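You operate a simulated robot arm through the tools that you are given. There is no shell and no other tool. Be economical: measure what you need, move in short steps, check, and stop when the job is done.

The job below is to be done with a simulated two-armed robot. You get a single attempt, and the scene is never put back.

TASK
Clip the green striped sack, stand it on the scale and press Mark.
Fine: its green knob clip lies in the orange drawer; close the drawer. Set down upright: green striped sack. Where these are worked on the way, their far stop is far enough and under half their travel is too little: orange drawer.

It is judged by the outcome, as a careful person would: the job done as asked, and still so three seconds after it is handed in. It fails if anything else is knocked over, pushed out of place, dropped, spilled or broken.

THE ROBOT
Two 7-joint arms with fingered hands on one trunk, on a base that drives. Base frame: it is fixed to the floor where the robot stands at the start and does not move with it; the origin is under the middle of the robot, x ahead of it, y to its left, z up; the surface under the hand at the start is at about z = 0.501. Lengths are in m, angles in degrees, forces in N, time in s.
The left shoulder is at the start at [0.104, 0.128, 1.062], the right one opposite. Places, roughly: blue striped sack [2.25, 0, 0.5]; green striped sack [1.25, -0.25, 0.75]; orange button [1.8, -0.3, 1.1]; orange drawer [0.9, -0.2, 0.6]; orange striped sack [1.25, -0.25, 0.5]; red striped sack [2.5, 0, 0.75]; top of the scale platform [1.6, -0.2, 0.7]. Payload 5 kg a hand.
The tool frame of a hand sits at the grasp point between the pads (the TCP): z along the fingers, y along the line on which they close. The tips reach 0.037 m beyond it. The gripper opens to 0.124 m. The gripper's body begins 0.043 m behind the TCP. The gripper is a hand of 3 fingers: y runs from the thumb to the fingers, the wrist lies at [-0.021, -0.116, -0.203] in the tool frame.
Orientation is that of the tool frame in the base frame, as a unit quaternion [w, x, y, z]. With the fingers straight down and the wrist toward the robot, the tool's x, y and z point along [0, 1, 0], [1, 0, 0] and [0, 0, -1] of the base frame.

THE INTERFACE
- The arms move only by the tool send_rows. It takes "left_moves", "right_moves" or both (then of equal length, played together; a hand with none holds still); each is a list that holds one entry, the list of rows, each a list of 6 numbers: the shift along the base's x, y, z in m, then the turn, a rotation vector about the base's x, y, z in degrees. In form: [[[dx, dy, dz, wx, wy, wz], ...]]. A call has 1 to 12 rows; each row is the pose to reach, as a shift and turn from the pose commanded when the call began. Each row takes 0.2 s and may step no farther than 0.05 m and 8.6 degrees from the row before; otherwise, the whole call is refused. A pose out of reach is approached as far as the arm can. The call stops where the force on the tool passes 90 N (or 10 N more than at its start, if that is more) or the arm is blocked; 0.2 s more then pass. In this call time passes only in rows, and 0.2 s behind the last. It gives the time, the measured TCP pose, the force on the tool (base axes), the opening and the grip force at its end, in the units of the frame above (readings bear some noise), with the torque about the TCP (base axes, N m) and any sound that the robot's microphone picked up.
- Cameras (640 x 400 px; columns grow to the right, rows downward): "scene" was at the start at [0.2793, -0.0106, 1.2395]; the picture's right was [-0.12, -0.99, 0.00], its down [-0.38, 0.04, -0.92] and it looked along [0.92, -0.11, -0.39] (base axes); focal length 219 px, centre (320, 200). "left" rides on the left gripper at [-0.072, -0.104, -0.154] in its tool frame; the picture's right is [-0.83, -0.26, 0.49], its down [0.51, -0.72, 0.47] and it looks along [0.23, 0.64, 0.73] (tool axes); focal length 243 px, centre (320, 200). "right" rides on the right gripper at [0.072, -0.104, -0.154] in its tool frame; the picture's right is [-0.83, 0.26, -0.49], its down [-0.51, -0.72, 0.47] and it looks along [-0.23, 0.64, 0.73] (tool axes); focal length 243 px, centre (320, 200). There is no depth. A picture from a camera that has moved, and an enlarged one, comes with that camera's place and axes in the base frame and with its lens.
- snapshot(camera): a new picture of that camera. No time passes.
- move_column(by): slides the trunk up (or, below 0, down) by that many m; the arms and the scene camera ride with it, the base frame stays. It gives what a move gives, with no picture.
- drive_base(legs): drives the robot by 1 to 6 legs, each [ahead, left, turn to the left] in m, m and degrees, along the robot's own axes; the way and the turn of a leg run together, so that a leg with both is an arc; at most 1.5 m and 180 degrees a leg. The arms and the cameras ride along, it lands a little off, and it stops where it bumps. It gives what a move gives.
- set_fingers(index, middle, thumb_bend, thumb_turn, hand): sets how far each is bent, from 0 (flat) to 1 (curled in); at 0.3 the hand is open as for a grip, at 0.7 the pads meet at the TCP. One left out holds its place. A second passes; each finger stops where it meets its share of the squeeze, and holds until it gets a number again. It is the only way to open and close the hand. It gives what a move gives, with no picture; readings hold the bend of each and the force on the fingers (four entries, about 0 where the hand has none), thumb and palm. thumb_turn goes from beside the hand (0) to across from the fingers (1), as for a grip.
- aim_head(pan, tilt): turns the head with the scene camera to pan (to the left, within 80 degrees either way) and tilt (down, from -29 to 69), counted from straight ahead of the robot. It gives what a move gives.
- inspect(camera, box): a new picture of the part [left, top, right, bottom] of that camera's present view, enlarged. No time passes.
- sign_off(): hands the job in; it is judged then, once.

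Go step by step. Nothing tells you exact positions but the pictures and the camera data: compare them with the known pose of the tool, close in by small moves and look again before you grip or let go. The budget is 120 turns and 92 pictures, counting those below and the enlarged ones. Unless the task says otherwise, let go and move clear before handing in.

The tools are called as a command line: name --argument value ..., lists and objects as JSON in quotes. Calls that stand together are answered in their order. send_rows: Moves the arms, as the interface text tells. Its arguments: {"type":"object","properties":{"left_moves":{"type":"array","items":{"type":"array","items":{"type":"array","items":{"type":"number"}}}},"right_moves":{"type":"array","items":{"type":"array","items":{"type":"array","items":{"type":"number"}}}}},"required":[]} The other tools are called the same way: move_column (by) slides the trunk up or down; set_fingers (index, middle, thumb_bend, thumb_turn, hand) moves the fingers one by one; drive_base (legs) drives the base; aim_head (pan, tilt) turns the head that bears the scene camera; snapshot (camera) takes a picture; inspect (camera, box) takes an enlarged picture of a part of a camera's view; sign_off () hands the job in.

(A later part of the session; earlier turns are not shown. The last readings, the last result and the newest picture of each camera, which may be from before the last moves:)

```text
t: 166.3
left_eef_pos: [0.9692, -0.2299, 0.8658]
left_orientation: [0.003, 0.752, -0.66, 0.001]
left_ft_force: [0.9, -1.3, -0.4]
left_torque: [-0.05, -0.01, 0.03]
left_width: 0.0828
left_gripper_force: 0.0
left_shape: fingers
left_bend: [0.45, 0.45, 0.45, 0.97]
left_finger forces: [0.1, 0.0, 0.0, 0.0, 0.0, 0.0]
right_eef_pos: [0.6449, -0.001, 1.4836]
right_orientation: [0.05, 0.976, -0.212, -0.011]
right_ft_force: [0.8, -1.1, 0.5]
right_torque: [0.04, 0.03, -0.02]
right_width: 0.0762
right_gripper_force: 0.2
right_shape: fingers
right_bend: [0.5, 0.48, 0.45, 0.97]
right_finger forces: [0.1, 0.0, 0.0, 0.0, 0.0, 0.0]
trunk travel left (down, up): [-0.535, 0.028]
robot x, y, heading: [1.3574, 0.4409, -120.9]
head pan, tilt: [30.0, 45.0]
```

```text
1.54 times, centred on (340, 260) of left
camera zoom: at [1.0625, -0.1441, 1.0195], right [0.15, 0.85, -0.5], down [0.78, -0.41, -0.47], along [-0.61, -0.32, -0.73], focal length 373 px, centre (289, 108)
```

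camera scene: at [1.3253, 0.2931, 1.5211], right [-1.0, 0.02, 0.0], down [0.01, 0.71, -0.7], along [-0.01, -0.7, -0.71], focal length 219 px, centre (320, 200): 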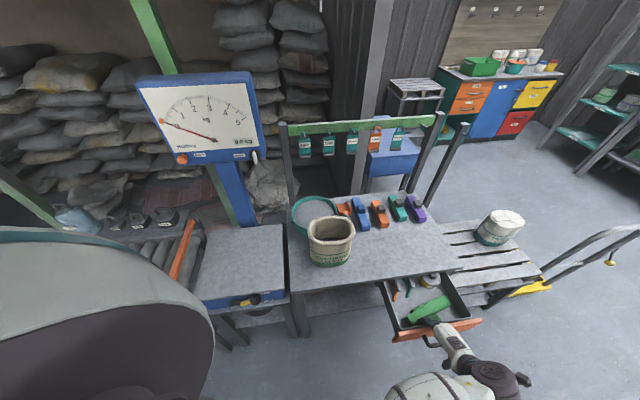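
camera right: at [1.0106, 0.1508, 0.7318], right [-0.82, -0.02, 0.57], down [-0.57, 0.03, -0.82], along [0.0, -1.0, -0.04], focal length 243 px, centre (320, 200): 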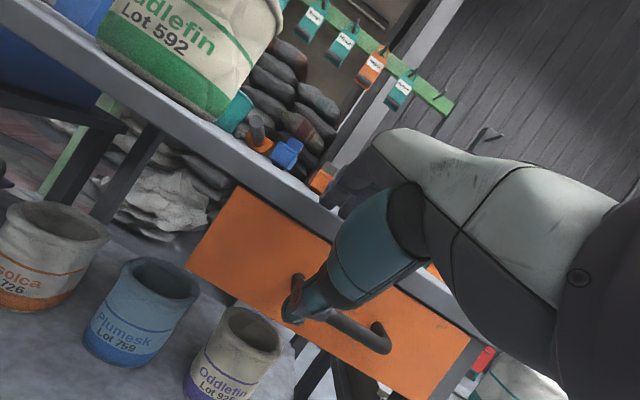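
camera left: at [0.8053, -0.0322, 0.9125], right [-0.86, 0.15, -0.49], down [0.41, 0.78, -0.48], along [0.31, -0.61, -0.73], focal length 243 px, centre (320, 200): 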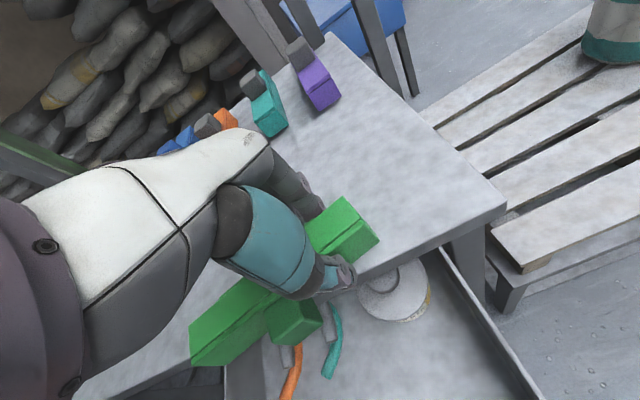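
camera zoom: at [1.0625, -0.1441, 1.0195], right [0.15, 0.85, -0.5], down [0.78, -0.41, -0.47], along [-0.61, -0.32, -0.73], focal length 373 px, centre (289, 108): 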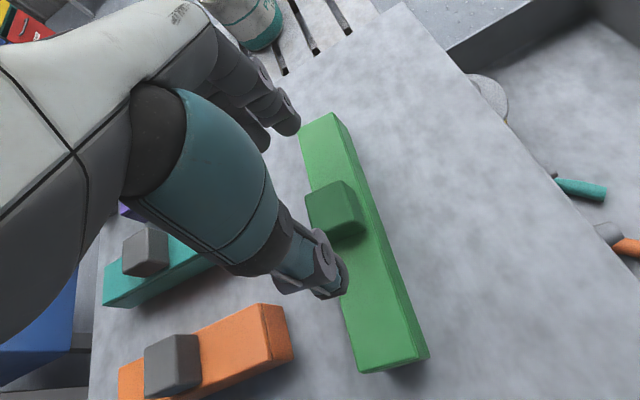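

The clip stands upright, knob at about (0.958, -0.230), bar yaw ≈3°. I align, lower and pinch the knob.

send_rows --left_moves '[[[-0.006, 0, -0.02, 0, 0, -2.5], [-0.011, 0, -0.04, 0, 0, -5], [-0.011, 0, -0.056, 0, 0, -5], [-0.011, 0, -0.066, 0, 0, -5]]]'

set_fingers --hand "left" --index 0.78 --middle 0.78 --thumb_bend 0.78

send_rows --left_moves '[[[0, 0, 0.03, 0, 0, 0], [0, 0, 0.07, 0, 0, 0], [0, 0, 0.11, 0, 0, 0], [0, 0, 0.15, 0, 0, 0], [0, 0, 0.19, 0, 0, 0]]]'

inspect --camera "left" --box '[180, 130, 500, 390]'

```text
t: 167.3
left_eef_pos: [0.9571, -0.2293, 0.8051]
left_orientation: [0.005, 0.722, -0.692, 0.0]
left_ft_force: [0.7, 1.2, 13.6]
left_torque: [-0.07, 0.66, -0.05]
left_width: 0.0825
left_gripper_force: 6.9
left_shape: fingers
left_bend: [0.45, 0.45, 0.45, 0.97]
left_finger forces: [0.0, 13.6, 0.1, 0.0, 0.0, 0.0]
right_eef_pos: [0.6461, -0.0016, 1.4855]
right_orientation: [0.049, 0.976, -0.212, -0.011]
right_ft_force: [0.1, 0.1, 0.0]
right_torque: [0.02, 0.02, 0.0]
right_width: 0.0762
right_gripper_force: 0.0
right_shape: fingers
right_bend: [0.5, 0.48, 0.45, 0.97]
right_finger forces: [0.1, 0.0, 0.1, 0.0, 0.0, 0.0]
trunk travel left (down, up): [-0.535, 0.028]
robot x, y, heading: [1.3601, 0.4386, -121.5]
head pan, tilt: [30.0, 45.0]
```

```text
t: 168.3
left_eef_pos: [0.9576, -0.23, 0.8043]
left_orientation: [0.005, 0.722, -0.692, 0.001]
left_ft_force: [1.9, -3.5, 30.4]
left_torque: [0.27, -1.36, -0.2]
left_width: 0.0318
left_gripper_force: 35.4
left_shape: fingers
left_bend: [0.71, 0.6, 0.66, 0.97]
left_finger forces: [12.6, 9.2, 0.0, 0.1, 48.5, 0.0]
right_eef_pos: [0.6458, -0.0007, 1.4854]
right_orientation: [0.05, 0.976, -0.213, -0.01]
right_ft_force: [0.2, 0.1, 0.3]
right_torque: [-0.03, 0.0, 0.01]
right_width: 0.076
right_gripper_force: 0.0
right_shape: fingers
right_bend: [0.5, 0.48, 0.45, 0.97]
right_finger forces: [0.0, 0.0, 0.0, 0.0, 0.1, 0.0]
trunk travel left (down, up): [-0.535, 0.028]
robot x, y, heading: [1.362, 0.4393, -121.1]
head pan, tilt: [30.0, 45.0]
```

```text
t: 169.5
left_eef_pos: [0.9571, -0.2281, 0.9909]
left_orientation: [0.002, 0.722, -0.692, 0.001]
left_ft_force: [-0.4, -0.3, -1.1]
left_torque: [-0.01, -0.03, -0.03]
left_width: 0.0317
left_gripper_force: 23.5
left_shape: fingers
left_bend: [0.71, 0.75, 0.66, 0.95]
left_finger forces: [14.9, 7.9, 0.1, 0.0, 23.5, 0.1]
right_eef_pos: [0.6444, 0.0001, 1.4837]
right_orientation: [0.05, 0.976, -0.212, -0.01]
right_ft_force: [0.1, 0.7, 0.5]
right_torque: [0.01, 0.02, 0.01]
right_width: 0.0763
right_gripper_force: 0.1
right_shape: fingers
right_bend: [0.5, 0.48, 0.45, 0.97]
right_finger forces: [0.0, 0.0, 0.0, 0.0, 0.0, 0.0]
trunk travel left (down, up): [-0.535, 0.028]
robot x, y, heading: [1.3625, 0.4392, -121.3]
head pan, tilt: [30.0, 45.0]
```

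```text
1.54 times, centred on (340, 260) of left
camera zoom: at [1.059, -0.1512, 1.1439], right [0.22, 0.84, -0.5], down [0.74, -0.48, -0.47], along [-0.63, -0.26, -0.73], focal length 373 px, centre (289, 108)
```

zoom: 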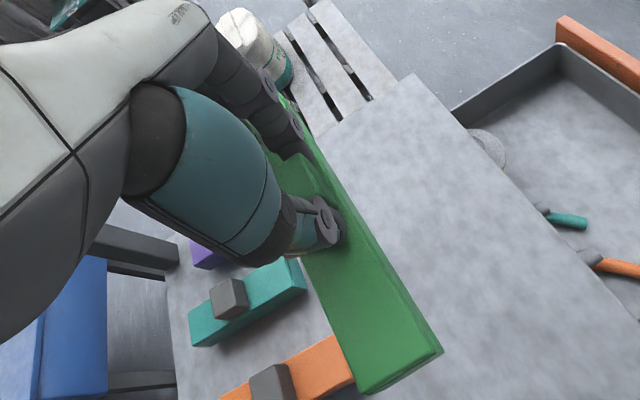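

The clip is held level by its knob. I carry it over the sack mouth (about (1.272, -0.177, rim z 0.90)) and check with the hand camera.

send_rows --left_moves '[[[0.01, 0, 0.045, 0, 0, 0], [0.04, 0.005, 0.08, 0, 0, 0], [0.085, 0.01, 0.09, 0, 0, 0], [0.13, 0.02, 0.09, 0, 0, 0], [0.175, 0.03, 0.09, 0, 0, 0], [0.22, 0.04, 0.09, 0, 0, 0], [0.265, 0.045, 0.09, 0, 0, 0], [0.3, 0.05, 0.09, 0, 0, 0], [0.315, 0.051, 0.08, 0, 0, 0]]]'

snapshot --camera "left"

snapshot --camera "scene"

```text
t: 171.5
left_eef_pos: [1.273, -0.1761, 1.0721]
left_orientation: [0.003, 0.722, -0.692, 0.0]
left_ft_force: [-0.9, 0.0, -0.8]
left_torque: [0.02, -0.01, -0.01]
left_width: 0.0317
left_gripper_force: 23.1
left_shape: fingers
left_bend: [0.71, 0.75, 0.66, 0.95]
left_finger forces: [14.8, 8.0, 0.0, 0.0, 23.7, 0.0]
right_eef_pos: [0.646, -0.0002, 1.4837]
right_orientation: [0.049, 0.976, -0.214, -0.01]
right_ft_force: [0.5, 0.7, -0.9]
right_torque: [-0.03, -0.01, -0.01]
right_width: 0.0762
right_gripper_force: 0.1
right_shape: fingers
right_bend: [0.5, 0.48, 0.45, 0.97]
right_finger forces: [0.0, 0.0, 0.1, 0.0, 0.0, 0.0]
trunk travel left (down, up): [-0.535, 0.028]
robot x, y, heading: [1.3595, 0.4362, -121.5]
head pan, tilt: [30.0, 45.0]
```

```text
11 pictures are left
camera left: at [1.374, -0.0995, 1.2241], right [0.22, 0.84, -0.5], down [0.74, -0.48, -0.47], along [-0.63, -0.26, -0.73], focal length 243 px, centre (320, 200)
```

left: 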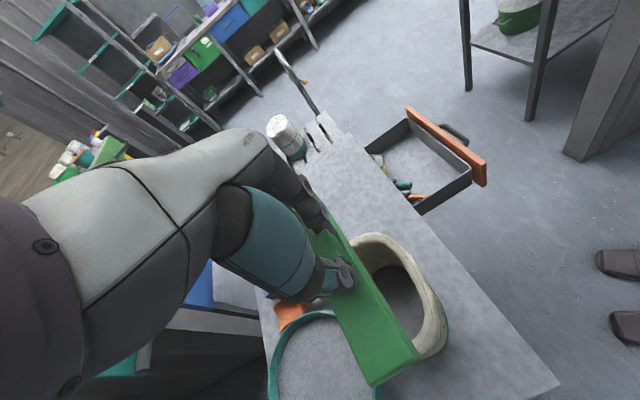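

```text
10 pictures are left
camera scene: at [1.3256, 0.2986, 1.5209], right [-1.0, 0.02, 0.0], down [0.02, 0.71, -0.71], along [-0.02, -0.71, -0.71], focal length 219 px, centre (320, 200)
```

scene: 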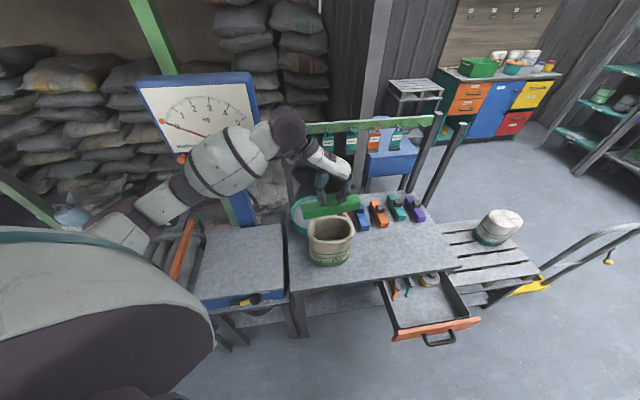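

Scene view puts the mouth centre at (1.274, -0.180); the clip is directly above. I lower gently to contact.

send_rows --left_moves '[[[0, -0.003, -0.035, 0, 0, 0], [0, -0.004, -0.055, 0, 0, 0], [0, -0.004, -0.065, 0, 0, 0], [0, -0.004, -0.072, 0, 0, 0], [0, -0.004, -0.078, 0, 0, 0]]]'

```text
t: 172.7
left_eef_pos: [1.2731, -0.1818, 0.9929]
left_orientation: [0.003, 0.722, -0.692, 0.001]
left_ft_force: [0.0, 0.1, -0.7]
left_torque: [0.02, 0.04, 0.0]
left_width: 0.0318
left_gripper_force: 22.8
left_shape: fingers
left_bend: [0.71, 0.75, 0.66, 0.95]
left_finger forces: [14.8, 7.9, 0.0, 0.0, 23.6, 0.1]
right_eef_pos: [0.6448, -0.0002, 1.485]
right_orientation: [0.049, 0.976, -0.213, -0.011]
right_ft_force: [0.0, -0.2, -0.7]
right_torque: [-0.01, -0.02, 0.06]
right_width: 0.0758
right_gripper_force: 0.0
right_shape: fingers
right_bend: [0.5, 0.48, 0.45, 0.97]
right_finger forces: [0.0, 0.0, 0.0, 0.1, 0.0, 0.1]
trunk travel left (down, up): [-0.535, 0.028]
robot x, y, heading: [1.3603, 0.436, -121.3]
head pan, tilt: [30.0, 45.0]
```

send_rows --left_moves '[[[0, 0, -0.005, 0, 0, 0], [0, 0, -0.01, 0, 0, 0], [0, 0, -0.015, 0, 0, 0], [0, 0, -0.02, 0, 0, 0]]]'

inspect --camera "scene" --box '[280, 170, 380, 270]'

```text
t: 173.7
left_eef_pos: [1.2719, -0.1825, 0.9767]
left_orientation: [0.005, 0.722, -0.691, -0.001]
left_ft_force: [-3.9, 0.1, 17.4]
left_torque: [0.37, -0.73, 0.02]
left_width: 0.0317
left_gripper_force: 31.8
left_shape: fingers
left_bend: [0.71, 0.75, 0.68, 0.95]
left_finger forces: [14.8, 10.0, 0.0, 0.0, 38.6, 0.0]
right_eef_pos: [0.6463, -0.0006, 1.4865]
right_orientation: [0.05, 0.976, -0.212, -0.011]
right_ft_force: [0.9, 0.2, 0.2]
right_torque: [0.02, -0.03, -0.01]
right_width: 0.0761
right_gripper_force: 0.0
right_shape: fingers
right_bend: [0.5, 0.48, 0.45, 0.97]
right_finger forces: [0.0, 0.0, 0.0, 0.0, 0.1, 0.1]
trunk travel left (down, up): [-0.535, 0.028]
robot x, y, heading: [1.36, 0.4404, -121.0]
head pan, tilt: [30.0, 45.0]
heard: snap
```

```text
4.00 times, centred on (330, 220) of scene
camera zoom: at [1.3255, 0.2988, 1.5213], right [-1.0, 0.02, 0.0], down [0.02, 0.71, -0.71], along [-0.01, -0.71, -0.71], focal length 878 px, centre (280, 120)
```

zoom: 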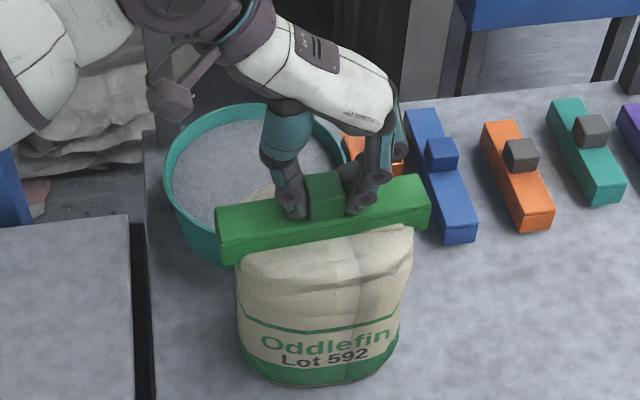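

A snap was heard: the clip is on and the mouth is closed. I firm up the grip on the knob and try a small lift to feel the weight.

set_fingers --hand "left" --index 1.0 --middle 1.0 --thumb_bend 1.0

send_rows --left_moves '[[[0, 0, 0.01, 0, 0, 0], [0, 0, 0.02, 0, 0, 0], [0, 0, 0.03, 0, 0, 0], [0, 0, 0.04, 0, 0, 0]]]'

inspect --camera "scene" --box '[280, 170, 380, 270]'

```text
t: 174.7
left_eef_pos: [1.2723, -0.1816, 0.9735]
left_orientation: [0.003, 0.722, -0.692, 0.0]
left_ft_force: [-4.4, -2.5, 16.9]
left_torque: [0.03, -0.08, -0.02]
left_width: 0.032
left_gripper_force: 36.2
left_shape: fingers
left_bend: [0.75, 0.76, 0.72, 0.95]
left_finger forces: [21.5, 14.1, 0.1, 0.0, 36.4, 0.0]
right_eef_pos: [0.6449, -0.0003, 1.4832]
right_orientation: [0.049, 0.976, -0.212, -0.011]
right_ft_force: [-0.2, 1.0, -0.1]
right_torque: [-0.04, 0.0, 0.0]
right_width: 0.0761
right_gripper_force: 0.0
right_shape: fingers
right_bend: [0.5, 0.48, 0.45, 0.97]
right_finger forces: [0.0, 0.0, 0.1, 0.0, 0.2, 0.0]
trunk travel left (down, up): [-0.535, 0.028]
robot x, y, heading: [1.3582, 0.4378, -121.2]
head pan, tilt: [30.0, 45.0]
```

```text
t: 175.7
left_eef_pos: [1.2728, -0.1818, 1.0132]
left_orientation: [0.002, 0.722, -0.692, 0.001]
left_ft_force: [-0.1, -0.1, -5.4]
left_torque: [-0.03, 0.05, 0.04]
left_width: 0.0322
left_gripper_force: 27.7
left_shape: fingers
left_bend: [0.75, 0.76, 0.72, 0.95]
left_finger forces: [15.6, 10.1, 0.0, 0.0, 30.3, 0.0]
right_eef_pos: [0.6464, -0.0008, 1.4852]
right_orientation: [0.049, 0.976, -0.213, -0.011]
right_ft_force: [-0.9, 0.3, 0.2]
right_torque: [0.01, -0.01, -0.02]
right_width: 0.0762
right_gripper_force: 0.1
right_shape: fingers
right_bend: [0.5, 0.48, 0.45, 0.97]
right_finger forces: [0.1, 0.0, 0.0, 0.1, 0.1, 0.1]
trunk travel left (down, up): [-0.535, 0.028]
robot x, y, heading: [1.361, 0.437, -121.0]
head pan, tilt: [30.0, 45.0]
```

```text
4.00 times, centred on (330, 220) of scene
camera zoom: at [1.3253, 0.2988, 1.5209], right [-1.0, 0.02, 0.0], down [0.02, 0.71, -0.71], along [-0.01, -0.71, -0.71], focal length 878 px, centre (280, 120)
```

zoom: 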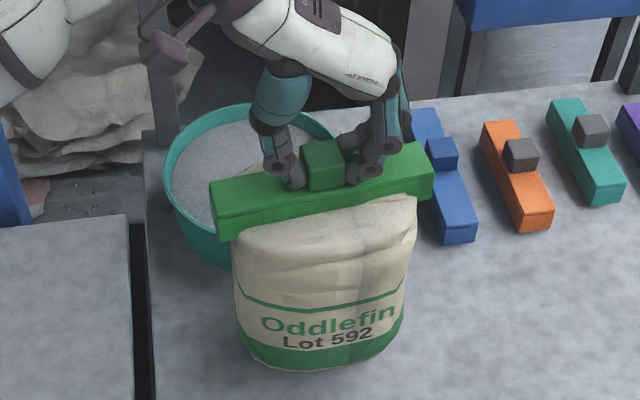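

The sack hangs upright from the clip, about 0.55 kg. I lift it clear of the bowl and carry it over the scale platform (centre ≈ (1.63, -0.19)), keeping it on the near half away from the dial.

send_rows --left_moves '[[[0, 0.01, 0.04, 0, 0, 0], [0, 0.02, 0.085, 0, 0, 0], [0.04, 0.022, 0.087, 0, 0, 0], [0.08, 0.022, 0.087, 0, 0, 0], [0.12, 0.022, 0.087, 0, 0, 0], [0.16, 0.022, 0.087, 0, 0, 0], [0.2, 0.022, 0.087, 0, 0, 0], [0.24, 0.022, 0.087, 0, 0, 0], [0.28, 0.022, 0.087, 0, 0, 0], [0.31, 0.022, 0.087, 0, 0, 0], [0.33, 0.022, 0.087, 0, 0, 0]]]'

snapshot --camera "scene"

```text
t: 178.1
left_eef_pos: [1.6029, -0.1602, 1.1021]
left_orientation: [0.003, 0.722, -0.692, 0.001]
left_ft_force: [-0.2, 0.3, -1.1]
left_torque: [-0.01, 0.03, -0.01]
left_width: 0.0317
left_gripper_force: 26.4
left_shape: fingers
left_bend: [0.75, 0.76, 0.72, 0.95]
left_finger forces: [16.0, 9.9, 0.0, 0.0, 27.0, 0.1]
right_eef_pos: [0.6455, -0.0002, 1.484]
right_orientation: [0.049, 0.976, -0.213, -0.01]
right_ft_force: [0.0, -0.2, 0.2]
right_torque: [-0.01, 0.0, 0.01]
right_width: 0.0758
right_gripper_force: 0.2
right_shape: fingers
right_bend: [0.5, 0.48, 0.45, 0.97]
right_finger forces: [0.0, 0.0, 0.0, 0.1, 0.1, 0.0]
trunk travel left (down, up): [-0.535, 0.028]
robot x, y, heading: [1.3597, 0.4394, -121.1]
head pan, tilt: [30.0, 45.0]
heard: snap
```

```text
7 pictures are left
camera scene: at [1.3251, 0.2988, 1.5209], right [-1.0, 0.02, 0.0], down [0.02, 0.71, -0.71], along [-0.01, -0.71, -0.71], focal length 219 px, centre (320, 200)
```

scene: 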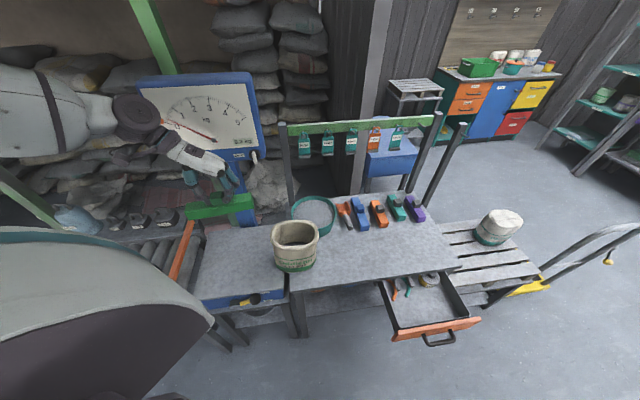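

The clip popped off in transit; the sack dropped back and stands upright, open, at about (1.40, -0.152) at the bench's left end. So I'll carry the sack by its body and clip it on the scale. First I set the clip upright on free bench space near (1.08, -0.21).

send_rows --left_moves '[[[-0.045, 0, 0.005, 0, 0, 0], [-0.09, -0.005, 0.005, 0, 0, 0], [-0.135, -0.01, 0.005, 0, 0, 0], [-0.18, -0.015, 0.005, 0, 0, 0], [-0.225, -0.02, 0.005, 0, 0, 0], [-0.27, -0.025, 0.005, 0, 0, 0], [-0.315, -0.03, 0.005, 0, 0, 0], [-0.36, -0.035, 0.005, 0, 0, 0], [-0.405, -0.04, 0.005, 0, 0, 0], [-0.45, -0.045, 0.005, 0, 0, 0], [-0.49, -0.05, 0.0, 0, 0, 0], [-0.523, -0.05, -0.02, 0, 0, 0]]]'

send_rows --left_moves '[[[0, 0, -0.045, 0, 0, 0], [0, 0, -0.09, 0, 0, 0], [0, 0, -0.135, 0, 0, 0], [0, 0, -0.18, 0, 0, 0], [0, 0, -0.22, 0, 0, 0], [0, 0, -0.245, 0, 0, 0], [0, 0, -0.26, 0, 0, 0], [0, 0, -0.269, 0, 0, 0]]]'

```text
t: 180.7
left_eef_pos: [1.0792, -0.2104, 1.0796]
left_orientation: [0.002, 0.722, -0.692, 0.002]
left_ft_force: [0.2, 1.0, 0.3]
left_torque: [0.03, -0.01, 0.0]
left_width: 0.0316
left_gripper_force: 25.3
left_shape: fingers
left_bend: [0.75, 0.76, 0.72, 0.95]
left_finger forces: [14.8, 9.9, 0.0, 0.0, 25.0, 0.0]
right_eef_pos: [0.644, -0.0, 1.484]
right_orientation: [0.05, 0.976, -0.212, -0.009]
right_ft_force: [-0.4, 0.1, 0.5]
right_torque: [0.01, -0.02, -0.01]
right_width: 0.0761
right_gripper_force: 0.0
right_shape: fingers
right_bend: [0.5, 0.48, 0.45, 0.97]
right_finger forces: [0.0, 0.0, 0.0, 0.1, 0.0, 0.1]
trunk travel left (down, up): [-0.535, 0.028]
robot x, y, heading: [1.3619, 0.4345, -121.5]
head pan, tilt: [30.0, 45.0]
```

```text
t: 182.5
left_eef_pos: [1.0816, -0.2094, 0.8109]
left_orientation: [0.003, 0.722, -0.692, 0.002]
left_ft_force: [-0.2, 0.3, -1.5]
left_torque: [0.02, -0.02, 0.0]
left_width: 0.0318
left_gripper_force: 24.4
left_shape: fingers
left_bend: [0.75, 0.76, 0.72, 0.95]
left_finger forces: [14.6, 9.8, 0.1, 0.1, 25.0, 0.0]
right_eef_pos: [0.6442, 0.0003, 1.4847]
right_orientation: [0.049, 0.976, -0.213, -0.011]
right_ft_force: [0.2, 0.8, -0.2]
right_torque: [-0.01, -0.01, 0.0]
right_width: 0.0761
right_gripper_force: 0.1
right_shape: fingers
right_bend: [0.5, 0.48, 0.45, 0.97]
right_finger forces: [0.0, 0.1, 0.0, 0.1, 0.1, 0.0]
trunk travel left (down, up): [-0.535, 0.028]
robot x, y, heading: [1.359, 0.4364, -121.0]
head pan, tilt: [30.0, 45.0]
```

send_rows --left_moves '[[[0, 0, -0.004, 0, 0, 0], [0, 0, -0.008, 0, 0, 0], [0, 0, -0.011, 0, 0, 0]]]'

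```text
t: 183.3
left_eef_pos: [1.0799, -0.21, 0.8005]
left_orientation: [0.002, 0.723, -0.691, 0.001]
left_ft_force: [-0.4, -0.2, 0.9]
left_torque: [0.01, -0.1, 0.0]
left_width: 0.0313
left_gripper_force: 25.7
left_shape: fingers
left_bend: [0.75, 0.76, 0.72, 0.95]
left_finger forces: [14.5, 9.7, 0.0, 0.1, 26.7, 0.1]
right_eef_pos: [0.6449, -0.0002, 1.4843]
right_orientation: [0.05, 0.976, -0.213, -0.01]
right_ft_force: [-0.8, -0.1, 0.1]
right_torque: [0.01, 0.03, 0.03]
right_width: 0.0761
right_gripper_force: 0.1
right_shape: fingers
right_bend: [0.5, 0.48, 0.45, 0.97]
right_finger forces: [0.1, 0.0, 0.0, 0.0, 0.1, 0.0]
trunk travel left (down, up): [-0.535, 0.028]
robot x, y, heading: [1.3596, 0.4385, -121.3]
head pan, tilt: [30.0, 45.0]
```

The clip is just touching the bench; I release it, rise, and turn the hand for gripping the sack across its depth.

set_fingers --hand "left" --index 0.5 --middle 0.5 --thumb_bend 0.5

send_rows --left_moves '[[[0, 0, 0.03, 0, 0, 0], [0, 0, 0.075, 0, 0, 0], [0, 0, 0.12, 0, 0, 0], [0, 0.01, 0.16, 0, 0, 0], [0, 0.02, 0.2, 0, 0, 0], [0, 0.03, 0.24, 0, 0, 8], [0, 0.05, 0.27, 0, 0, 16], [0.01, 0.08, 0.3, 0, 0, 24], [0.03, 0.11, 0.3, 0, 0, 32], [0.06, 0.14, 0.3, 0, 0, 40], [0.1, 0.16, 0.3, 0, 0, 48], [0.14, 0.18, 0.3, 0, 0, 56]]]'

send_rows --left_moves '[[[0.03, 0, 0, 0, 0, 8], [0.06, 0.0, 0, 0, 0, 16], [0.09, 0, 0, 0, 0, 24], [0.12, 0, 0, 0, 0, 32], [0.14, 0, 0, 0, 0, 33]]]'

inspect --camera "scene" --box '[180, 180, 400, 310]'

```text
t: 184.3
left_eef_pos: [1.0788, -0.2123, 0.8045]
left_orientation: [0.006, 0.723, -0.691, -0.001]
left_ft_force: [6.3, -0.9, 43.9]
left_torque: [0.12, 1.48, -0.02]
left_width: 0.0621
left_gripper_force: 21.6
left_shape: fingers
left_bend: [0.53, 0.51, 0.5, 0.97]
left_finger forces: [32.1, 11.9, 0.0, 0.0, 0.1, 0.0]
right_eef_pos: [0.6443, -0.0003, 1.4866]
right_orientation: [0.05, 0.976, -0.212, -0.011]
right_ft_force: [-0.3, 0.6, 0.7]
right_torque: [0.02, 0.0, 0.04]
right_width: 0.076
right_gripper_force: 0.0
right_shape: fingers
right_bend: [0.5, 0.48, 0.45, 0.97]
right_finger forces: [0.0, 0.0, 0.0, 0.1, 0.0, 0.1]
trunk travel left (down, up): [-0.535, 0.028]
robot x, y, heading: [1.3569, 0.4392, -121.0]
head pan, tilt: [30.0, 45.0]
```

```text
t: 186.9
left_eef_pos: [1.2071, -0.043, 1.0979]
left_orientation: [0.001, 0.963, -0.27, 0.002]
left_ft_force: [-0.1, 0.7, -1.2]
left_torque: [-0.02, -0.03, -0.02]
left_width: 0.0674
left_gripper_force: 0.0
left_shape: fingers
left_bend: [0.5, 0.5, 0.5, 0.97]
left_finger forces: [0.0, 0.0, 0.0, 0.0, 0.0, 0.1]
left hand out of reach, approached as far as the arm can: row 12
right_eef_pos: [0.6442, -0.0011, 1.4849]
right_orientation: [0.05, 0.976, -0.213, -0.011]
right_ft_force: [0.6, 0.5, 0.2]
right_torque: [0.02, 0.02, 0.0]
right_width: 0.076
right_gripper_force: 0.0
right_shape: fingers
right_bend: [0.5, 0.48, 0.45, 0.97]
right_finger forces: [0.0, 0.0, 0.0, 0.1, 0.0, 0.0]
trunk travel left (down, up): [-0.535, 0.028]
robot x, y, heading: [1.3605, 0.4381, -121.6]
head pan, tilt: [30.0, 45.0]
```

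```text
t: 188.1
left_eef_pos: [1.3062, -0.0991, 1.0887]
left_orientation: [0.0, 1.0, 0.014, 0.004]
left_ft_force: [-0.1, 0.6, 0.2]
left_torque: [-0.01, -0.02, -0.01]
left_width: 0.0673
left_gripper_force: 0.1
left_shape: fingers
left_bend: [0.5, 0.5, 0.5, 0.97]
left_finger forces: [0.1, 0.0, 0.0, 0.0, 0.0, 0.0]
left hand out of reach, approached as far as the arm can: row 1, 2, 3, 4, 5
right_eef_pos: [0.6458, -0.0006, 1.4841]
right_orientation: [0.05, 0.976, -0.211, -0.011]
right_ft_force: [0.3, 0.7, 0.6]
right_torque: [0.0, 0.0, 0.01]
right_width: 0.0764
right_gripper_force: 0.1
right_shape: fingers
right_bend: [0.5, 0.48, 0.45, 0.97]
right_finger forces: [0.0, 0.1, 0.0, 0.1, 0.0, 0.1]
trunk travel left (down, up): [-0.535, 0.028]
robot x, y, heading: [1.3577, 0.4376, -121.1]
head pan, tilt: [30.0, 45.0]
```

```text
2.91 times, centred on (290, 245) of scene
camera zoom: at [1.3257, 0.2987, 1.5209], right [-1.0, 0.02, 0.0], down [0.02, 0.71, -0.71], along [-0.02, -0.71, -0.71], focal length 638 px, centre (407, 69)
```

zoom: 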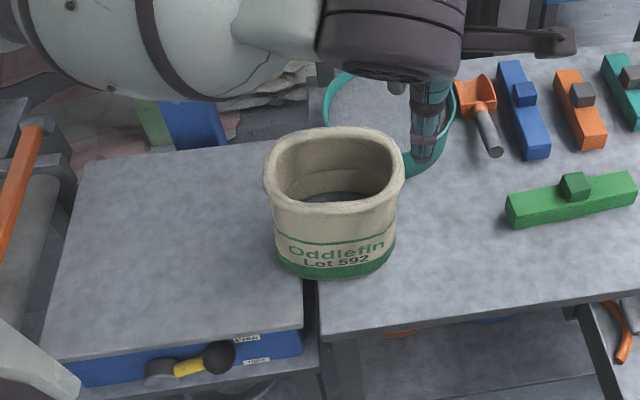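

The sack stands at (1.399, -0.157), about 0.165 × 0.12 at the mouth, and the clip is upright on the bench. I open the hand wide and straddle the mouth across its depth.

set_fingers --hand "left" --index 0.12 --middle 0.12 --thumb_bend 0.12

send_rows --left_moves '[[[0.04, -0.02, 0, 0, 0, 0], [0.075, -0.045, 0, 0, 0, 0], [0.093, -0.058, -0.01, 0, 0, 0], [0.093, -0.058, -0.05, 0, 0, 0]]]'

inspect --camera "scene" --box '[220, 150, 380, 290]'

```text
t: 189.1
left_eef_pos: [1.3073, -0.1005, 1.0889]
left_orientation: [-0.001, 1.0, 0.014, 0.004]
left_ft_force: [-0.3, -1.0, 0.2]
left_torque: [0.0, 0.03, -0.05]
left_width: 0.1769
left_gripper_force: 0.0
left_shape: fingers
left_bend: [0.12, 0.12, 0.12, 0.97]
left_finger forces: [0.1, 0.0, 0.0, 0.0, 0.1, 0.0]
right_eef_pos: [0.6466, -0.0006, 1.4845]
right_orientation: [0.05, 0.976, -0.213, -0.011]
right_ft_force: [-0.7, 0.0, -0.7]
right_torque: [-0.01, 0.01, -0.02]
right_width: 0.076
right_gripper_force: 0.1
right_shape: fingers
right_bend: [0.5, 0.48, 0.45, 0.97]
right_finger forces: [0.0, 0.0, 0.1, 0.0, 0.0, 0.0]
trunk travel left (down, up): [-0.535, 0.028]
robot x, y, heading: [1.3586, 0.4371, -121.0]
head pan, tilt: [30.0, 45.0]
```

```text
t: 190.1
left_eef_pos: [1.4026, -0.1575, 1.0382]
left_orientation: [0.001, 1.0, 0.013, 0.003]
left_ft_force: [0.5, 0.4, -0.8]
left_torque: [0.0, 0.0, -0.02]
left_width: 0.1772
left_gripper_force: 0.0
left_shape: fingers
left_bend: [0.12, 0.12, 0.12, 0.97]
left_finger forces: [0.1, 0.0, 0.1, 0.1, 0.1, 0.1]
left hand out of reach, approached as far as the arm can: row 1
right_eef_pos: [0.6457, -0.0007, 1.484]
right_orientation: [0.049, 0.976, -0.213, -0.011]
right_ft_force: [-0.4, -0.8, 0.0]
right_torque: [0.05, 0.03, -0.01]
right_width: 0.0759
right_gripper_force: 0.0
right_shape: fingers
right_bend: [0.5, 0.48, 0.45, 0.97]
right_finger forces: [0.1, 0.0, 0.0, 0.1, 0.1, 0.1]
trunk travel left (down, up): [-0.535, 0.028]
robot x, y, heading: [1.3568, 0.4412, -121.1]
head pan, tilt: [30.0, 45.0]
```

```text
2.86 times, centred on (300, 220) of scene
camera zoom: at [1.3259, 0.2986, 1.5208], right [-1.0, 0.02, 0.0], down [0.02, 0.71, -0.71], along [-0.02, -0.71, -0.71], focal length 627 px, centre (377, 143)
```

zoom: 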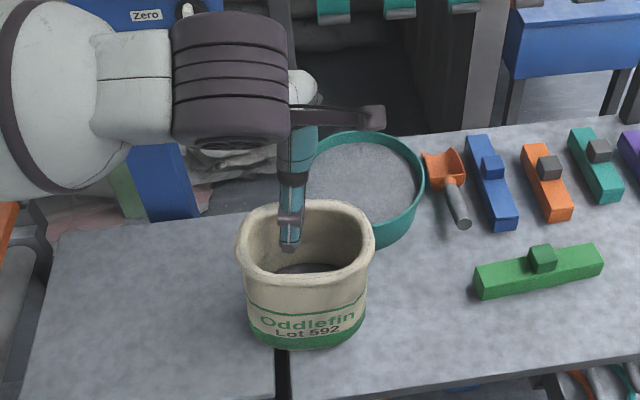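

The thumb will pass in front and the fingers behind the walls. I lower over the mouth and close.

send_rows --left_moves '[[[0, 0, -0.04, 0, 0, 0], [0, 0, -0.08, 0, 0, 0], [0, 0, -0.115, 0, 0, 0], [0, 0, -0.14, 0, 0, 0], [0, 0, -0.158, 0, 0, 0]]]'

set_fingers --hand "left" --index 0.7 --middle 0.7 --thumb_bend 0.7

```text
t: 191.3
left_eef_pos: [1.4003, -0.1566, 0.8804]
left_orientation: [0.0, 1.0, 0.013, 0.002]
left_ft_force: [-0.6, 1.7, 4.3]
left_torque: [0.16, -0.02, 0.04]
left_width: 0.1784
left_gripper_force: 1.8
left_shape: fingers
left_bend: [0.12, 0.12, 0.12, 0.97]
left_finger forces: [0.0, 0.1, 0.0, 0.1, 3.5, 0.0]
right_eef_pos: [0.6463, -0.0005, 1.4849]
right_orientation: [0.049, 0.976, -0.212, -0.011]
right_ft_force: [0.6, 0.2, 0.3]
right_torque: [0.01, 0.03, -0.03]
right_width: 0.076
right_gripper_force: 0.1
right_shape: fingers
right_bend: [0.5, 0.48, 0.45, 0.97]
right_finger forces: [0.1, 0.0, 0.0, 0.1, 0.0, 0.1]
trunk travel left (down, up): [-0.535, 0.028]
robot x, y, heading: [1.3593, 0.4391, -121.2]
head pan, tilt: [30.0, 45.0]
```

```text
t: 192.3
left_eef_pos: [1.4003, -0.1573, 0.8799]
left_orientation: [0.001, 1.0, 0.013, 0.003]
left_ft_force: [1.0, -1.0, 8.6]
left_torque: [-0.64, -0.11, 0.05]
left_width: 0.1348
left_gripper_force: 36.0
left_shape: fingers
left_bend: [0.14, 0.34, 0.63, 0.97]
left_finger forces: [22.1, 12.8, 0.0, 0.1, 37.3, 0.1]
right_eef_pos: [0.646, -0.0008, 1.4844]
right_orientation: [0.05, 0.976, -0.212, -0.011]
right_ft_force: [-0.6, 0.3, -0.6]
right_torque: [-0.02, 0.01, 0.01]
right_width: 0.0763
right_gripper_force: 0.0
right_shape: fingers
right_bend: [0.5, 0.48, 0.45, 0.97]
right_finger forces: [0.0, 0.1, 0.0, 0.1, 0.0, 0.1]
trunk travel left (down, up): [-0.535, 0.028]
robot x, y, heading: [1.3585, 0.4387, -120.8]
head pan, tilt: [30.0, 45.0]
```

The sack is gripped (thumb pushed it back a bit against the fingers). I lift a little and check.

send_rows --left_moves '[[[0, 0, 0.01, 0, 0, 0], [0, 0, 0.025, 0, 0, 0], [0, 0, 0.04, 0, 0, 0]]]'

inspect --camera "scene" --box '[220, 150, 380, 290]'

```text
t: 193.1
left_eef_pos: [1.401, -0.1557, 0.9206]
left_orientation: [0.001, 1.0, 0.012, 0.003]
left_ft_force: [0.1, -0.4, -5.0]
left_torque: [0.01, 0.03, 0.0]
left_width: 0.1341
left_gripper_force: 30.1
left_shape: fingers
left_bend: [0.15, 0.35, 0.63, 0.97]
left_finger forces: [16.8, 11.4, 0.0, 0.0, 31.3, 0.0]
right_eef_pos: [0.6443, 0.0, 1.4848]
right_orientation: [0.049, 0.976, -0.213, -0.011]
right_ft_force: [-0.1, 0.5, -0.2]
right_torque: [0.03, -0.01, 0.03]
right_width: 0.0764
right_gripper_force: 0.1
right_shape: fingers
right_bend: [0.5, 0.48, 0.45, 0.97]
right_finger forces: [0.0, 0.1, 0.0, 0.1, 0.0, 0.0]
trunk travel left (down, up): [-0.535, 0.028]
robot x, y, heading: [1.3577, 0.439, -121.1]
head pan, tilt: [30.0, 45.0]
```

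```text
2.86 times, centred on (300, 220) of scene
camera zoom: at [1.3256, 0.2987, 1.5209], right [-1.0, 0.02, 0.0], down [0.02, 0.71, -0.71], along [-0.02, -0.71, -0.71], focal length 627 px, centre (377, 143)
```

zoom: 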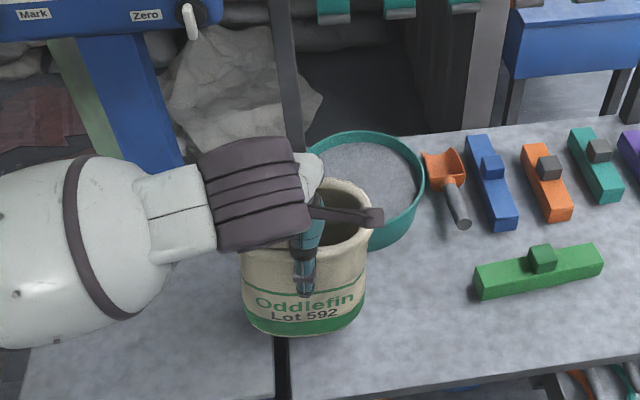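

Lifted cleanly and upright. I raise a bit more, carry it to the scale centre and lower.

send_rows --left_moves '[[[0, 0, 0.02, 0, 0, 0], [0.02, 0, 0.035, 0, 0, 0], [0.06, 0, 0.035, 0, 0, 0], [0.1, 0, 0.035, 0, 0, 0], [0.14, 0, 0.035, 0, 0, 0], [0.18, 0, 0.035, 0, 0, 0], [0.21, 0, 0.035, 0, 0, 0], [0.22, 0, 0.02, 0, 0, 0], [0.22, 0, -0.01, 0, 0, 0], [0.22, 0, -0.03, 0, 0, 0]]]'

```text
t: 195.3
left_eef_pos: [1.621, -0.157, 0.8906]
left_orientation: [0.001, 1.0, 0.013, 0.002]
left_ft_force: [1.1, 0.4, -3.5]
left_torque: [0.03, 0.07, -0.02]
left_width: 0.1337
left_gripper_force: 29.0
left_shape: fingers
left_bend: [0.15, 0.35, 0.63, 0.97]
left_finger forces: [16.2, 11.3, 0.0, 0.0, 30.6, 0.1]
right_eef_pos: [0.645, -0.0004, 1.485]
right_orientation: [0.049, 0.976, -0.213, -0.01]
right_ft_force: [-0.5, 0.3, 0.2]
right_torque: [0.01, 0.01, 0.01]
right_width: 0.0763
right_gripper_force: 0.0
right_shape: fingers
right_bend: [0.5, 0.48, 0.45, 0.97]
right_finger forces: [0.0, 0.0, 0.0, 0.0, 0.0, 0.1]
trunk travel left (down, up): [-0.535, 0.028]
robot x, y, heading: [1.3606, 0.4385, -121.3]
head pan, tilt: [30.0, 45.0]
```

send_rows --left_moves '[[[0, 0, -0.005, 0, 0, 0], [0, 0, -0.01, 0, 0, 0], [0, 0, -0.013, 0, 0, 0]]]'

```text
t: 196.1
left_eef_pos: [1.6208, -0.1574, 0.8807]
left_orientation: [0.005, 1.0, 0.014, 0.003]
left_ft_force: [9.1, 6.6, 43.6]
left_torque: [-0.92, 0.7, 0.08]
left_width: 0.1338
left_gripper_force: 33.0
left_shape: fingers
left_bend: [0.14, 0.35, 0.64, 0.97]
left_finger forces: [21.1, 11.6, 0.0, 0.0, 33.2, 0.0]
right_eef_pos: [0.6462, -0.0011, 1.4852]
right_orientation: [0.051, 0.976, -0.212, -0.011]
right_ft_force: [-0.5, 0.8, -0.1]
right_torque: [-0.01, 0.04, -0.05]
right_width: 0.0762
right_gripper_force: 0.1
right_shape: fingers
right_bend: [0.5, 0.48, 0.45, 0.97]
right_finger forces: [0.0, 0.0, 0.1, 0.0, 0.0, 0.0]
trunk travel left (down, up): [-0.535, 0.028]
robot x, y, heading: [1.3564, 0.4354, -121.1]
head pan, tilt: [30.0, 45.0]
```

On the platform. I ease off, open and rise straight up.

send_rows --left_moves '[[[0, 0, 0.003, 0, 0, 0]]]'

set_fingers --hand "left" --index 0.03 --middle 0.05 --thumb_bend 0.2

send_rows --left_moves '[[[0, 0, 0.03, 0, 0, 0], [0, 0, 0.07, 0, 0, 0], [0, 0, 0.11, 0, 0, 0], [0, 0, 0.15, 0, 0, 0], [0, 0, 0.19, 0, 0, 0], [-0.02, 0.01, 0.22, 0, 0, 0], [-0.06, 0.02, 0.22, 0, 0, -6], [-0.1, 0.02, 0.22, 0, 0, -14], [-0.14, 0.02, 0.22, 0, 0, -22], [-0.18, 0.02, 0.22, 0, 0, -30], [-0.22, 0.02, 0.22, 0, 0, -38], [-0.26, 0.01, 0.22, 0, 0, -46]]]'

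inspect --camera "scene" --box '[140, 80, 440, 300]'

```text
t: 196.5
left_eef_pos: [1.6199, -0.1569, 0.8825]
left_orientation: [0.003, 1.0, 0.013, 0.004]
left_ft_force: [7.8, 1.8, 39.5]
left_torque: [-1.46, 0.57, 0.21]
left_width: 0.1341
left_gripper_force: 32.0
left_shape: fingers
left_bend: [0.14, 0.34, 0.64, 0.97]
left_finger forces: [22.1, 12.5, 0.1, 0.0, 29.5, 0.0]
right_eef_pos: [0.6452, -0.0003, 1.4847]
right_orientation: [0.049, 0.976, -0.212, -0.011]
right_ft_force: [0.8, -0.7, 0.1]
right_torque: [-0.02, -0.02, 0.01]
right_width: 0.076
right_gripper_force: 0.0
right_shape: fingers
right_bend: [0.5, 0.48, 0.45, 0.97]
right_finger forces: [0.0, 0.0, 0.0, 0.1, 0.0, 0.1]
trunk travel left (down, up): [-0.535, 0.028]
robot x, y, heading: [1.36, 0.441, -121.3]
head pan, tilt: [30.0, 45.0]
```

```text
t: 197.5
left_eef_pos: [1.6197, -0.1567, 0.8807]
left_orientation: [0.001, 1.0, 0.013, 0.003]
left_ft_force: [-0.6, 0.3, 0.8]
left_torque: [0.03, 0.01, 0.01]
left_width: 0.1842
left_gripper_force: 0.1
left_shape: fingers
left_bend: [0.03, 0.05, 0.2, 0.97]
left_finger forces: [0.0, 0.0, 0.0, 0.1, 0.0, 0.0]
right_eef_pos: [0.6455, -0.0001, 1.4844]
right_orientation: [0.049, 0.976, -0.213, -0.011]
right_ft_force: [-0.6, 0.4, 1.0]
right_torque: [-0.01, 0.01, -0.01]
right_width: 0.0759
right_gripper_force: 0.0
right_shape: fingers
right_bend: [0.5, 0.48, 0.45, 0.97]
right_finger forces: [0.0, 0.1, 0.0, 0.1, 0.1, 0.0]
trunk travel left (down, up): [-0.535, 0.028]
robot x, y, heading: [1.3583, 0.4389, -121.1]
head pan, tilt: [30.0, 45.0]
```

```text
t: 200.1
left_eef_pos: [1.3582, -0.1458, 1.0994]
left_orientation: [0.001, 0.925, -0.379, 0.001]
left_ft_force: [-0.3, -0.3, -0.3]
left_torque: [0.0, 0.01, -0.01]
left_width: 0.1838
left_gripper_force: 0.0
left_shape: fingers
left_bend: [0.03, 0.05, 0.2, 0.97]
left_finger forces: [0.0, 0.0, 0.1, 0.0, 0.1, 0.1]
left hand out of reach, approached as far as the arm can: row 6, 7, 8, 9, 10
right_eef_pos: [0.6435, -0.0014, 1.4849]
right_orientation: [0.05, 0.976, -0.213, -0.011]
right_ft_force: [-0.5, -1.2, -0.9]
right_torque: [0.09, 0.04, 0.0]
right_width: 0.0759
right_gripper_force: 0.1
right_shape: fingers
right_bend: [0.5, 0.48, 0.45, 0.97]
right_finger forces: [0.0, 0.1, 0.1, 0.0, 0.0, 0.0]
trunk travel left (down, up): [-0.535, 0.028]
robot x, y, heading: [1.3581, 0.4389, -121.2]
head pan, tilt: [30.0, 45.0]
```

```text
1.82 times, centred on (290, 190) of scene
camera zoom: at [1.3244, 0.2989, 1.5211], right [-1.0, 0.02, 0.0], down [0.02, 0.71, -0.71], along [-0.01, -0.71, -0.71], focal length 399 px, centre (374, 218)
```

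zoom: 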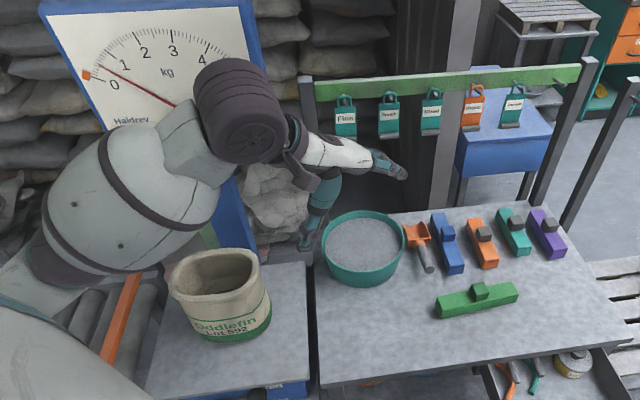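

The sack stands upright on the scale (needle moved), mouth centre ≈ (1.62, -0.17), turned about 22°. The clip is at (1.079, -0.214), yaw ≈14°. I fetch the clip by its knob again.

set_fingers --hand "left" --index 0.45 --middle 0.45 --thumb_bend 0.45

send_rows --left_moves '[[[-0.04, -0.01, 0, 0, 0, -4], [-0.08, -0.02, 0, 0, 0, -8], [-0.12, -0.03, 0, 0, 0, -12], [-0.16, -0.04, 0, 0, 0, -16], [-0.2, -0.05, 0, 0, 0, -20], [-0.24, -0.06, -0.01, 0, 0, -24], [-0.27, -0.066, -0.04, 0, 0, -28], [-0.279, -0.068, -0.085, 0, 0, -31.4], [-0.279, -0.068, -0.13, 0, 0, -31.4], [-0.279, -0.068, -0.175, 0, 0, -31.4], [-0.279, -0.068, -0.215, 0, 0, -31.4]]]'

inspect --camera "left" --box '[180, 130, 500, 390]'

```text
t: 201.1
left_eef_pos: [1.3585, -0.1462, 1.0999]
left_orientation: [0.001, 0.926, -0.378, 0.002]
left_ft_force: [-0.4, 1.3, 0.3]
left_torque: [0.0, -0.02, 0.0]
left_width: 0.0841
left_gripper_force: 0.1
left_shape: fingers
left_bend: [0.45, 0.45, 0.45, 0.97]
left_finger forces: [0.0, 0.0, 0.0, 0.1, 0.0, 0.1]
right_eef_pos: [0.6445, 0.0001, 1.4835]
right_orientation: [0.049, 0.976, -0.212, -0.011]
right_ft_force: [-0.2, -0.4, -0.3]
right_torque: [-0.01, -0.01, 0.0]
right_width: 0.0761
right_gripper_force: 0.1
right_shape: fingers
right_bend: [0.5, 0.48, 0.45, 0.97]
right_finger forces: [0.0, 0.1, 0.0, 0.0, 0.0, 0.0]
trunk travel left (down, up): [-0.535, 0.028]
robot x, y, heading: [1.3602, 0.4386, -121.3]
head pan, tilt: [30.0, 45.0]
```

```text
t: 203.5
left_eef_pos: [1.0805, -0.215, 0.885]
left_orientation: [0.003, 0.789, -0.615, 0.001]
left_ft_force: [-0.1, 0.5, 1.2]
left_torque: [-0.01, 0.01, 0.0]
left_width: 0.0839
left_gripper_force: 0.0
left_shape: fingers
left_bend: [0.45, 0.45, 0.45, 0.97]
left_finger forces: [0.0, 0.0, 0.0, 0.0, 0.2, 0.0]
right_eef_pos: [0.6448, -0.0013, 1.4843]
right_orientation: [0.05, 0.976, -0.213, -0.011]
right_ft_force: [-0.5, 1.0, 0.9]
right_torque: [-0.01, -0.03, -0.02]
right_width: 0.0763
right_gripper_force: 0.0
right_shape: fingers
right_bend: [0.5, 0.48, 0.45, 0.97]
right_finger forces: [0.0, 0.0, 0.0, 0.0, 0.0, 0.0]
trunk travel left (down, up): [-0.535, 0.028]
robot x, y, heading: [1.363, 0.434, -120.9]
head pan, tilt: [30.0, 45.0]
```

```text
1.54 times, centred on (340, 260) of left
camera zoom: at [1.1631, -0.1191, 1.036], right [0.05, 0.87, -0.5], down [0.82, -0.32, -0.47], along [-0.57, -0.39, -0.73], focal length 373 px, centre (289, 108)
```

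zoom: 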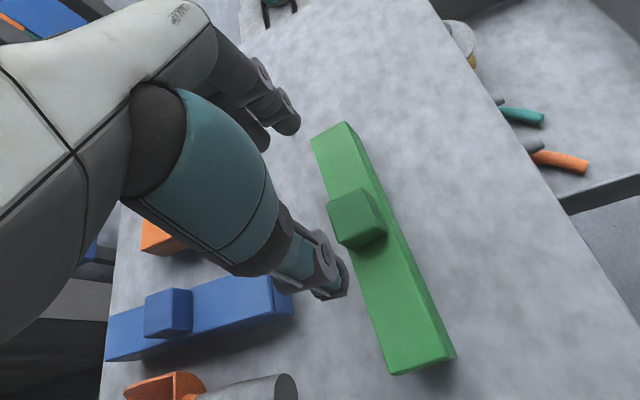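

Knob at (1.074, -0.209), yaw ≈11°. I correct, lower, and pinch.

send_rows --left_moves '[[[-0.006, 0.005, -0.03, 0, 0, -3], [-0.006, 0.005, -0.055, 0, 0, -3], [-0.006, 0.005, -0.07, 0, 0, -3], [-0.006, 0.005, -0.08, 0, 0, -3]]]'

set_fingers --hand "left" --index 0.78 --middle 0.78 --thumb_bend 0.78

send_rows --left_moves '[[[0, 0, 0.04, 0, 0, 0], [0, 0, 0.085, 0, 0, 0], [0, 0, 0.13, 0, 0, 0], [0, 0, 0.175, 0, 0, 0], [0, 0, 0.22, 0, 0, 0], [0, 0.0, 0.26, 0, 0, 0], [0.03, 0.01, 0.29, 0, 0, 2], [0.075, 0.015, 0.3, 0, 0, 4], [0.12, 0.02, 0.3, 0, 0, 6], [0.165, 0.025, 0.3, 0, 0, 8], [0.21, 0.03, 0.3, 0, 0, 10], [0.255, 0.033, 0.3, 0, 0, 11]]]'

```text
t: 204.5
left_eef_pos: [1.0746, -0.2102, 0.8054]
left_orientation: [0.004, 0.772, -0.636, 0.001]
left_ft_force: [0.1, 0.2, 7.5]
left_torque: [-0.13, 0.36, 0.01]
left_width: 0.0837
left_gripper_force: 3.5
left_shape: fingers
left_bend: [0.45, 0.45, 0.45, 0.97]
left_finger forces: [0.0, 7.3, 0.0, 0.0, 0.1, 0.0]
right_eef_pos: [0.645, -0.0006, 1.484]
right_orientation: [0.049, 0.976, -0.21, -0.01]
right_ft_force: [0.3, -0.5, 0.3]
right_torque: [0.02, 0.0, 0.01]
right_width: 0.076
right_gripper_force: 0.1
right_shape: fingers
right_bend: [0.5, 0.48, 0.45, 0.97]
right_finger forces: [0.0, 0.0, 0.1, 0.1, 0.1, 0.1]
trunk travel left (down, up): [-0.535, 0.028]
robot x, y, heading: [1.3609, 0.4367, -121.2]
head pan, tilt: [30.0, 45.0]
```

```text
t: 205.5
left_eef_pos: [1.0753, -0.2096, 0.8025]
left_orientation: [0.003, 0.772, -0.636, 0.002]
left_ft_force: [2.6, -1.9, 4.8]
left_torque: [0.0, -0.25, -0.12]
left_width: 0.0319
left_gripper_force: 24.9
left_shape: fingers
left_bend: [0.63, 0.65, 0.63, 0.96]
left_finger forces: [12.2, 10.2, 0.1, 0.0, 26.7, 0.0]
right_eef_pos: [0.6442, 0.0001, 1.484]
right_orientation: [0.05, 0.976, -0.212, -0.011]
right_ft_force: [0.2, -0.2, -0.1]
right_torque: [0.0, 0.01, 0.03]
right_width: 0.076
right_gripper_force: 0.0
right_shape: fingers
right_bend: [0.5, 0.48, 0.45, 0.97]
right_finger forces: [0.0, 0.0, 0.0, 0.0, 0.1, 0.0]
trunk travel left (down, up): [-0.535, 0.028]
robot x, y, heading: [1.3617, 0.438, -121.0]
head pan, tilt: [30.0, 45.0]
```

```text
t: 208.1
left_eef_pos: [1.3303, -0.1762, 1.1053]
left_orientation: [0.003, 0.829, -0.559, 0.001]
left_ft_force: [-0.4, 0.1, -1.1]
left_torque: [-0.01, -0.01, -0.01]
left_width: 0.0315
left_gripper_force: 23.0
left_shape: fingers
left_bend: [0.63, 0.66, 0.63, 0.95]
left_finger forces: [15.0, 8.3, 0.1, 0.0, 23.7, 0.0]
right_eef_pos: [0.6455, -0.0007, 1.4835]
right_orientation: [0.05, 0.976, -0.213, -0.01]
right_ft_force: [0.9, 1.2, -0.3]
right_torque: [0.01, -0.02, 0.02]
right_width: 0.0761
right_gripper_force: 0.1
right_shape: fingers
right_bend: [0.5, 0.48, 0.45, 0.97]
right_finger forces: [0.0, 0.1, 0.0, 0.1, 0.0, 0.1]
trunk travel left (down, up): [-0.535, 0.028]
robot x, y, heading: [1.3588, 0.4351, -121.1]
head pan, tilt: [30.0, 45.0]
```

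The clip is held again. I carry it over the sack on the scale, yawed to match (22°), and lower.

send_rows --left_moves '[[[0.045, 0, 0, 0, 0, 0], [0.09, 0, 0, 0, 0, 0], [0.135, 0.002, 0, 0, 0, 0], [0.18, 0.004, 0, 0, 0, 0], [0.22, 0.006, 0, 0, 0, 0], [0.26, 0.006, 0, 0, 0, 0], [0.285, 0.006, -0.01, 0, 0, 0], [0.291, 0.006, -0.04, 0, 0, 0], [0.291, 0.006, -0.075, 0, 0, 0], [0.291, 0.006, -0.1, 0, 0, 0], [0.291, 0.006, -0.115, 0, 0, 0]]]'

snapshot --camera "left"

```text
t: 210.5
left_eef_pos: [1.6227, -0.1711, 0.9913]
left_orientation: [0.003, 0.829, -0.559, 0.001]
left_ft_force: [0.1, -1.0, 6.1]
left_torque: [0.21, -0.22, -0.02]
left_width: 0.0315
left_gripper_force: 26.0
left_shape: fingers
left_bend: [0.63, 0.66, 0.63, 0.95]
left_finger forces: [14.5, 8.9, 0.0, 0.0, 28.9, 0.0]
right_eef_pos: [0.6455, -0.001, 1.4849]
right_orientation: [0.05, 0.976, -0.212, -0.011]
right_ft_force: [0.4, -0.5, -0.2]
right_torque: [0.03, 0.03, -0.01]
right_width: 0.0758
right_gripper_force: 0.0
right_shape: fingers
right_bend: [0.5, 0.48, 0.45, 0.97]
right_finger forces: [0.0, 0.0, 0.0, 0.0, 0.0, 0.0]
trunk travel left (down, up): [-0.535, 0.028]
robot x, y, heading: [1.3591, 0.4389, -121.3]
head pan, tilt: [30.0, 45.0]
```

```text
1 pictures are left
camera left: at [1.6903, -0.0634, 1.1434], right [-0.07, 0.86, -0.5], down [0.86, -0.2, -0.47], along [-0.51, -0.46, -0.73], focal length 243 px, centre (320, 200)
```

left: 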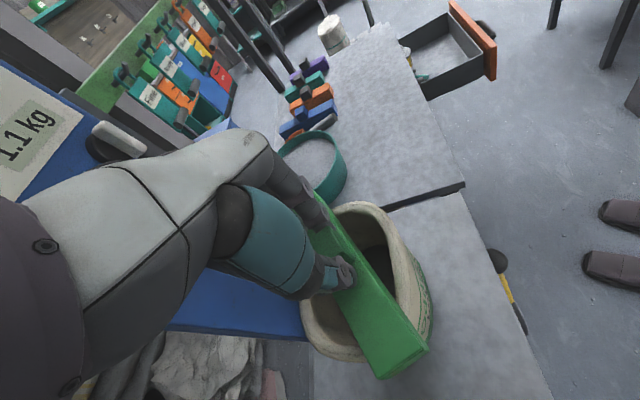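

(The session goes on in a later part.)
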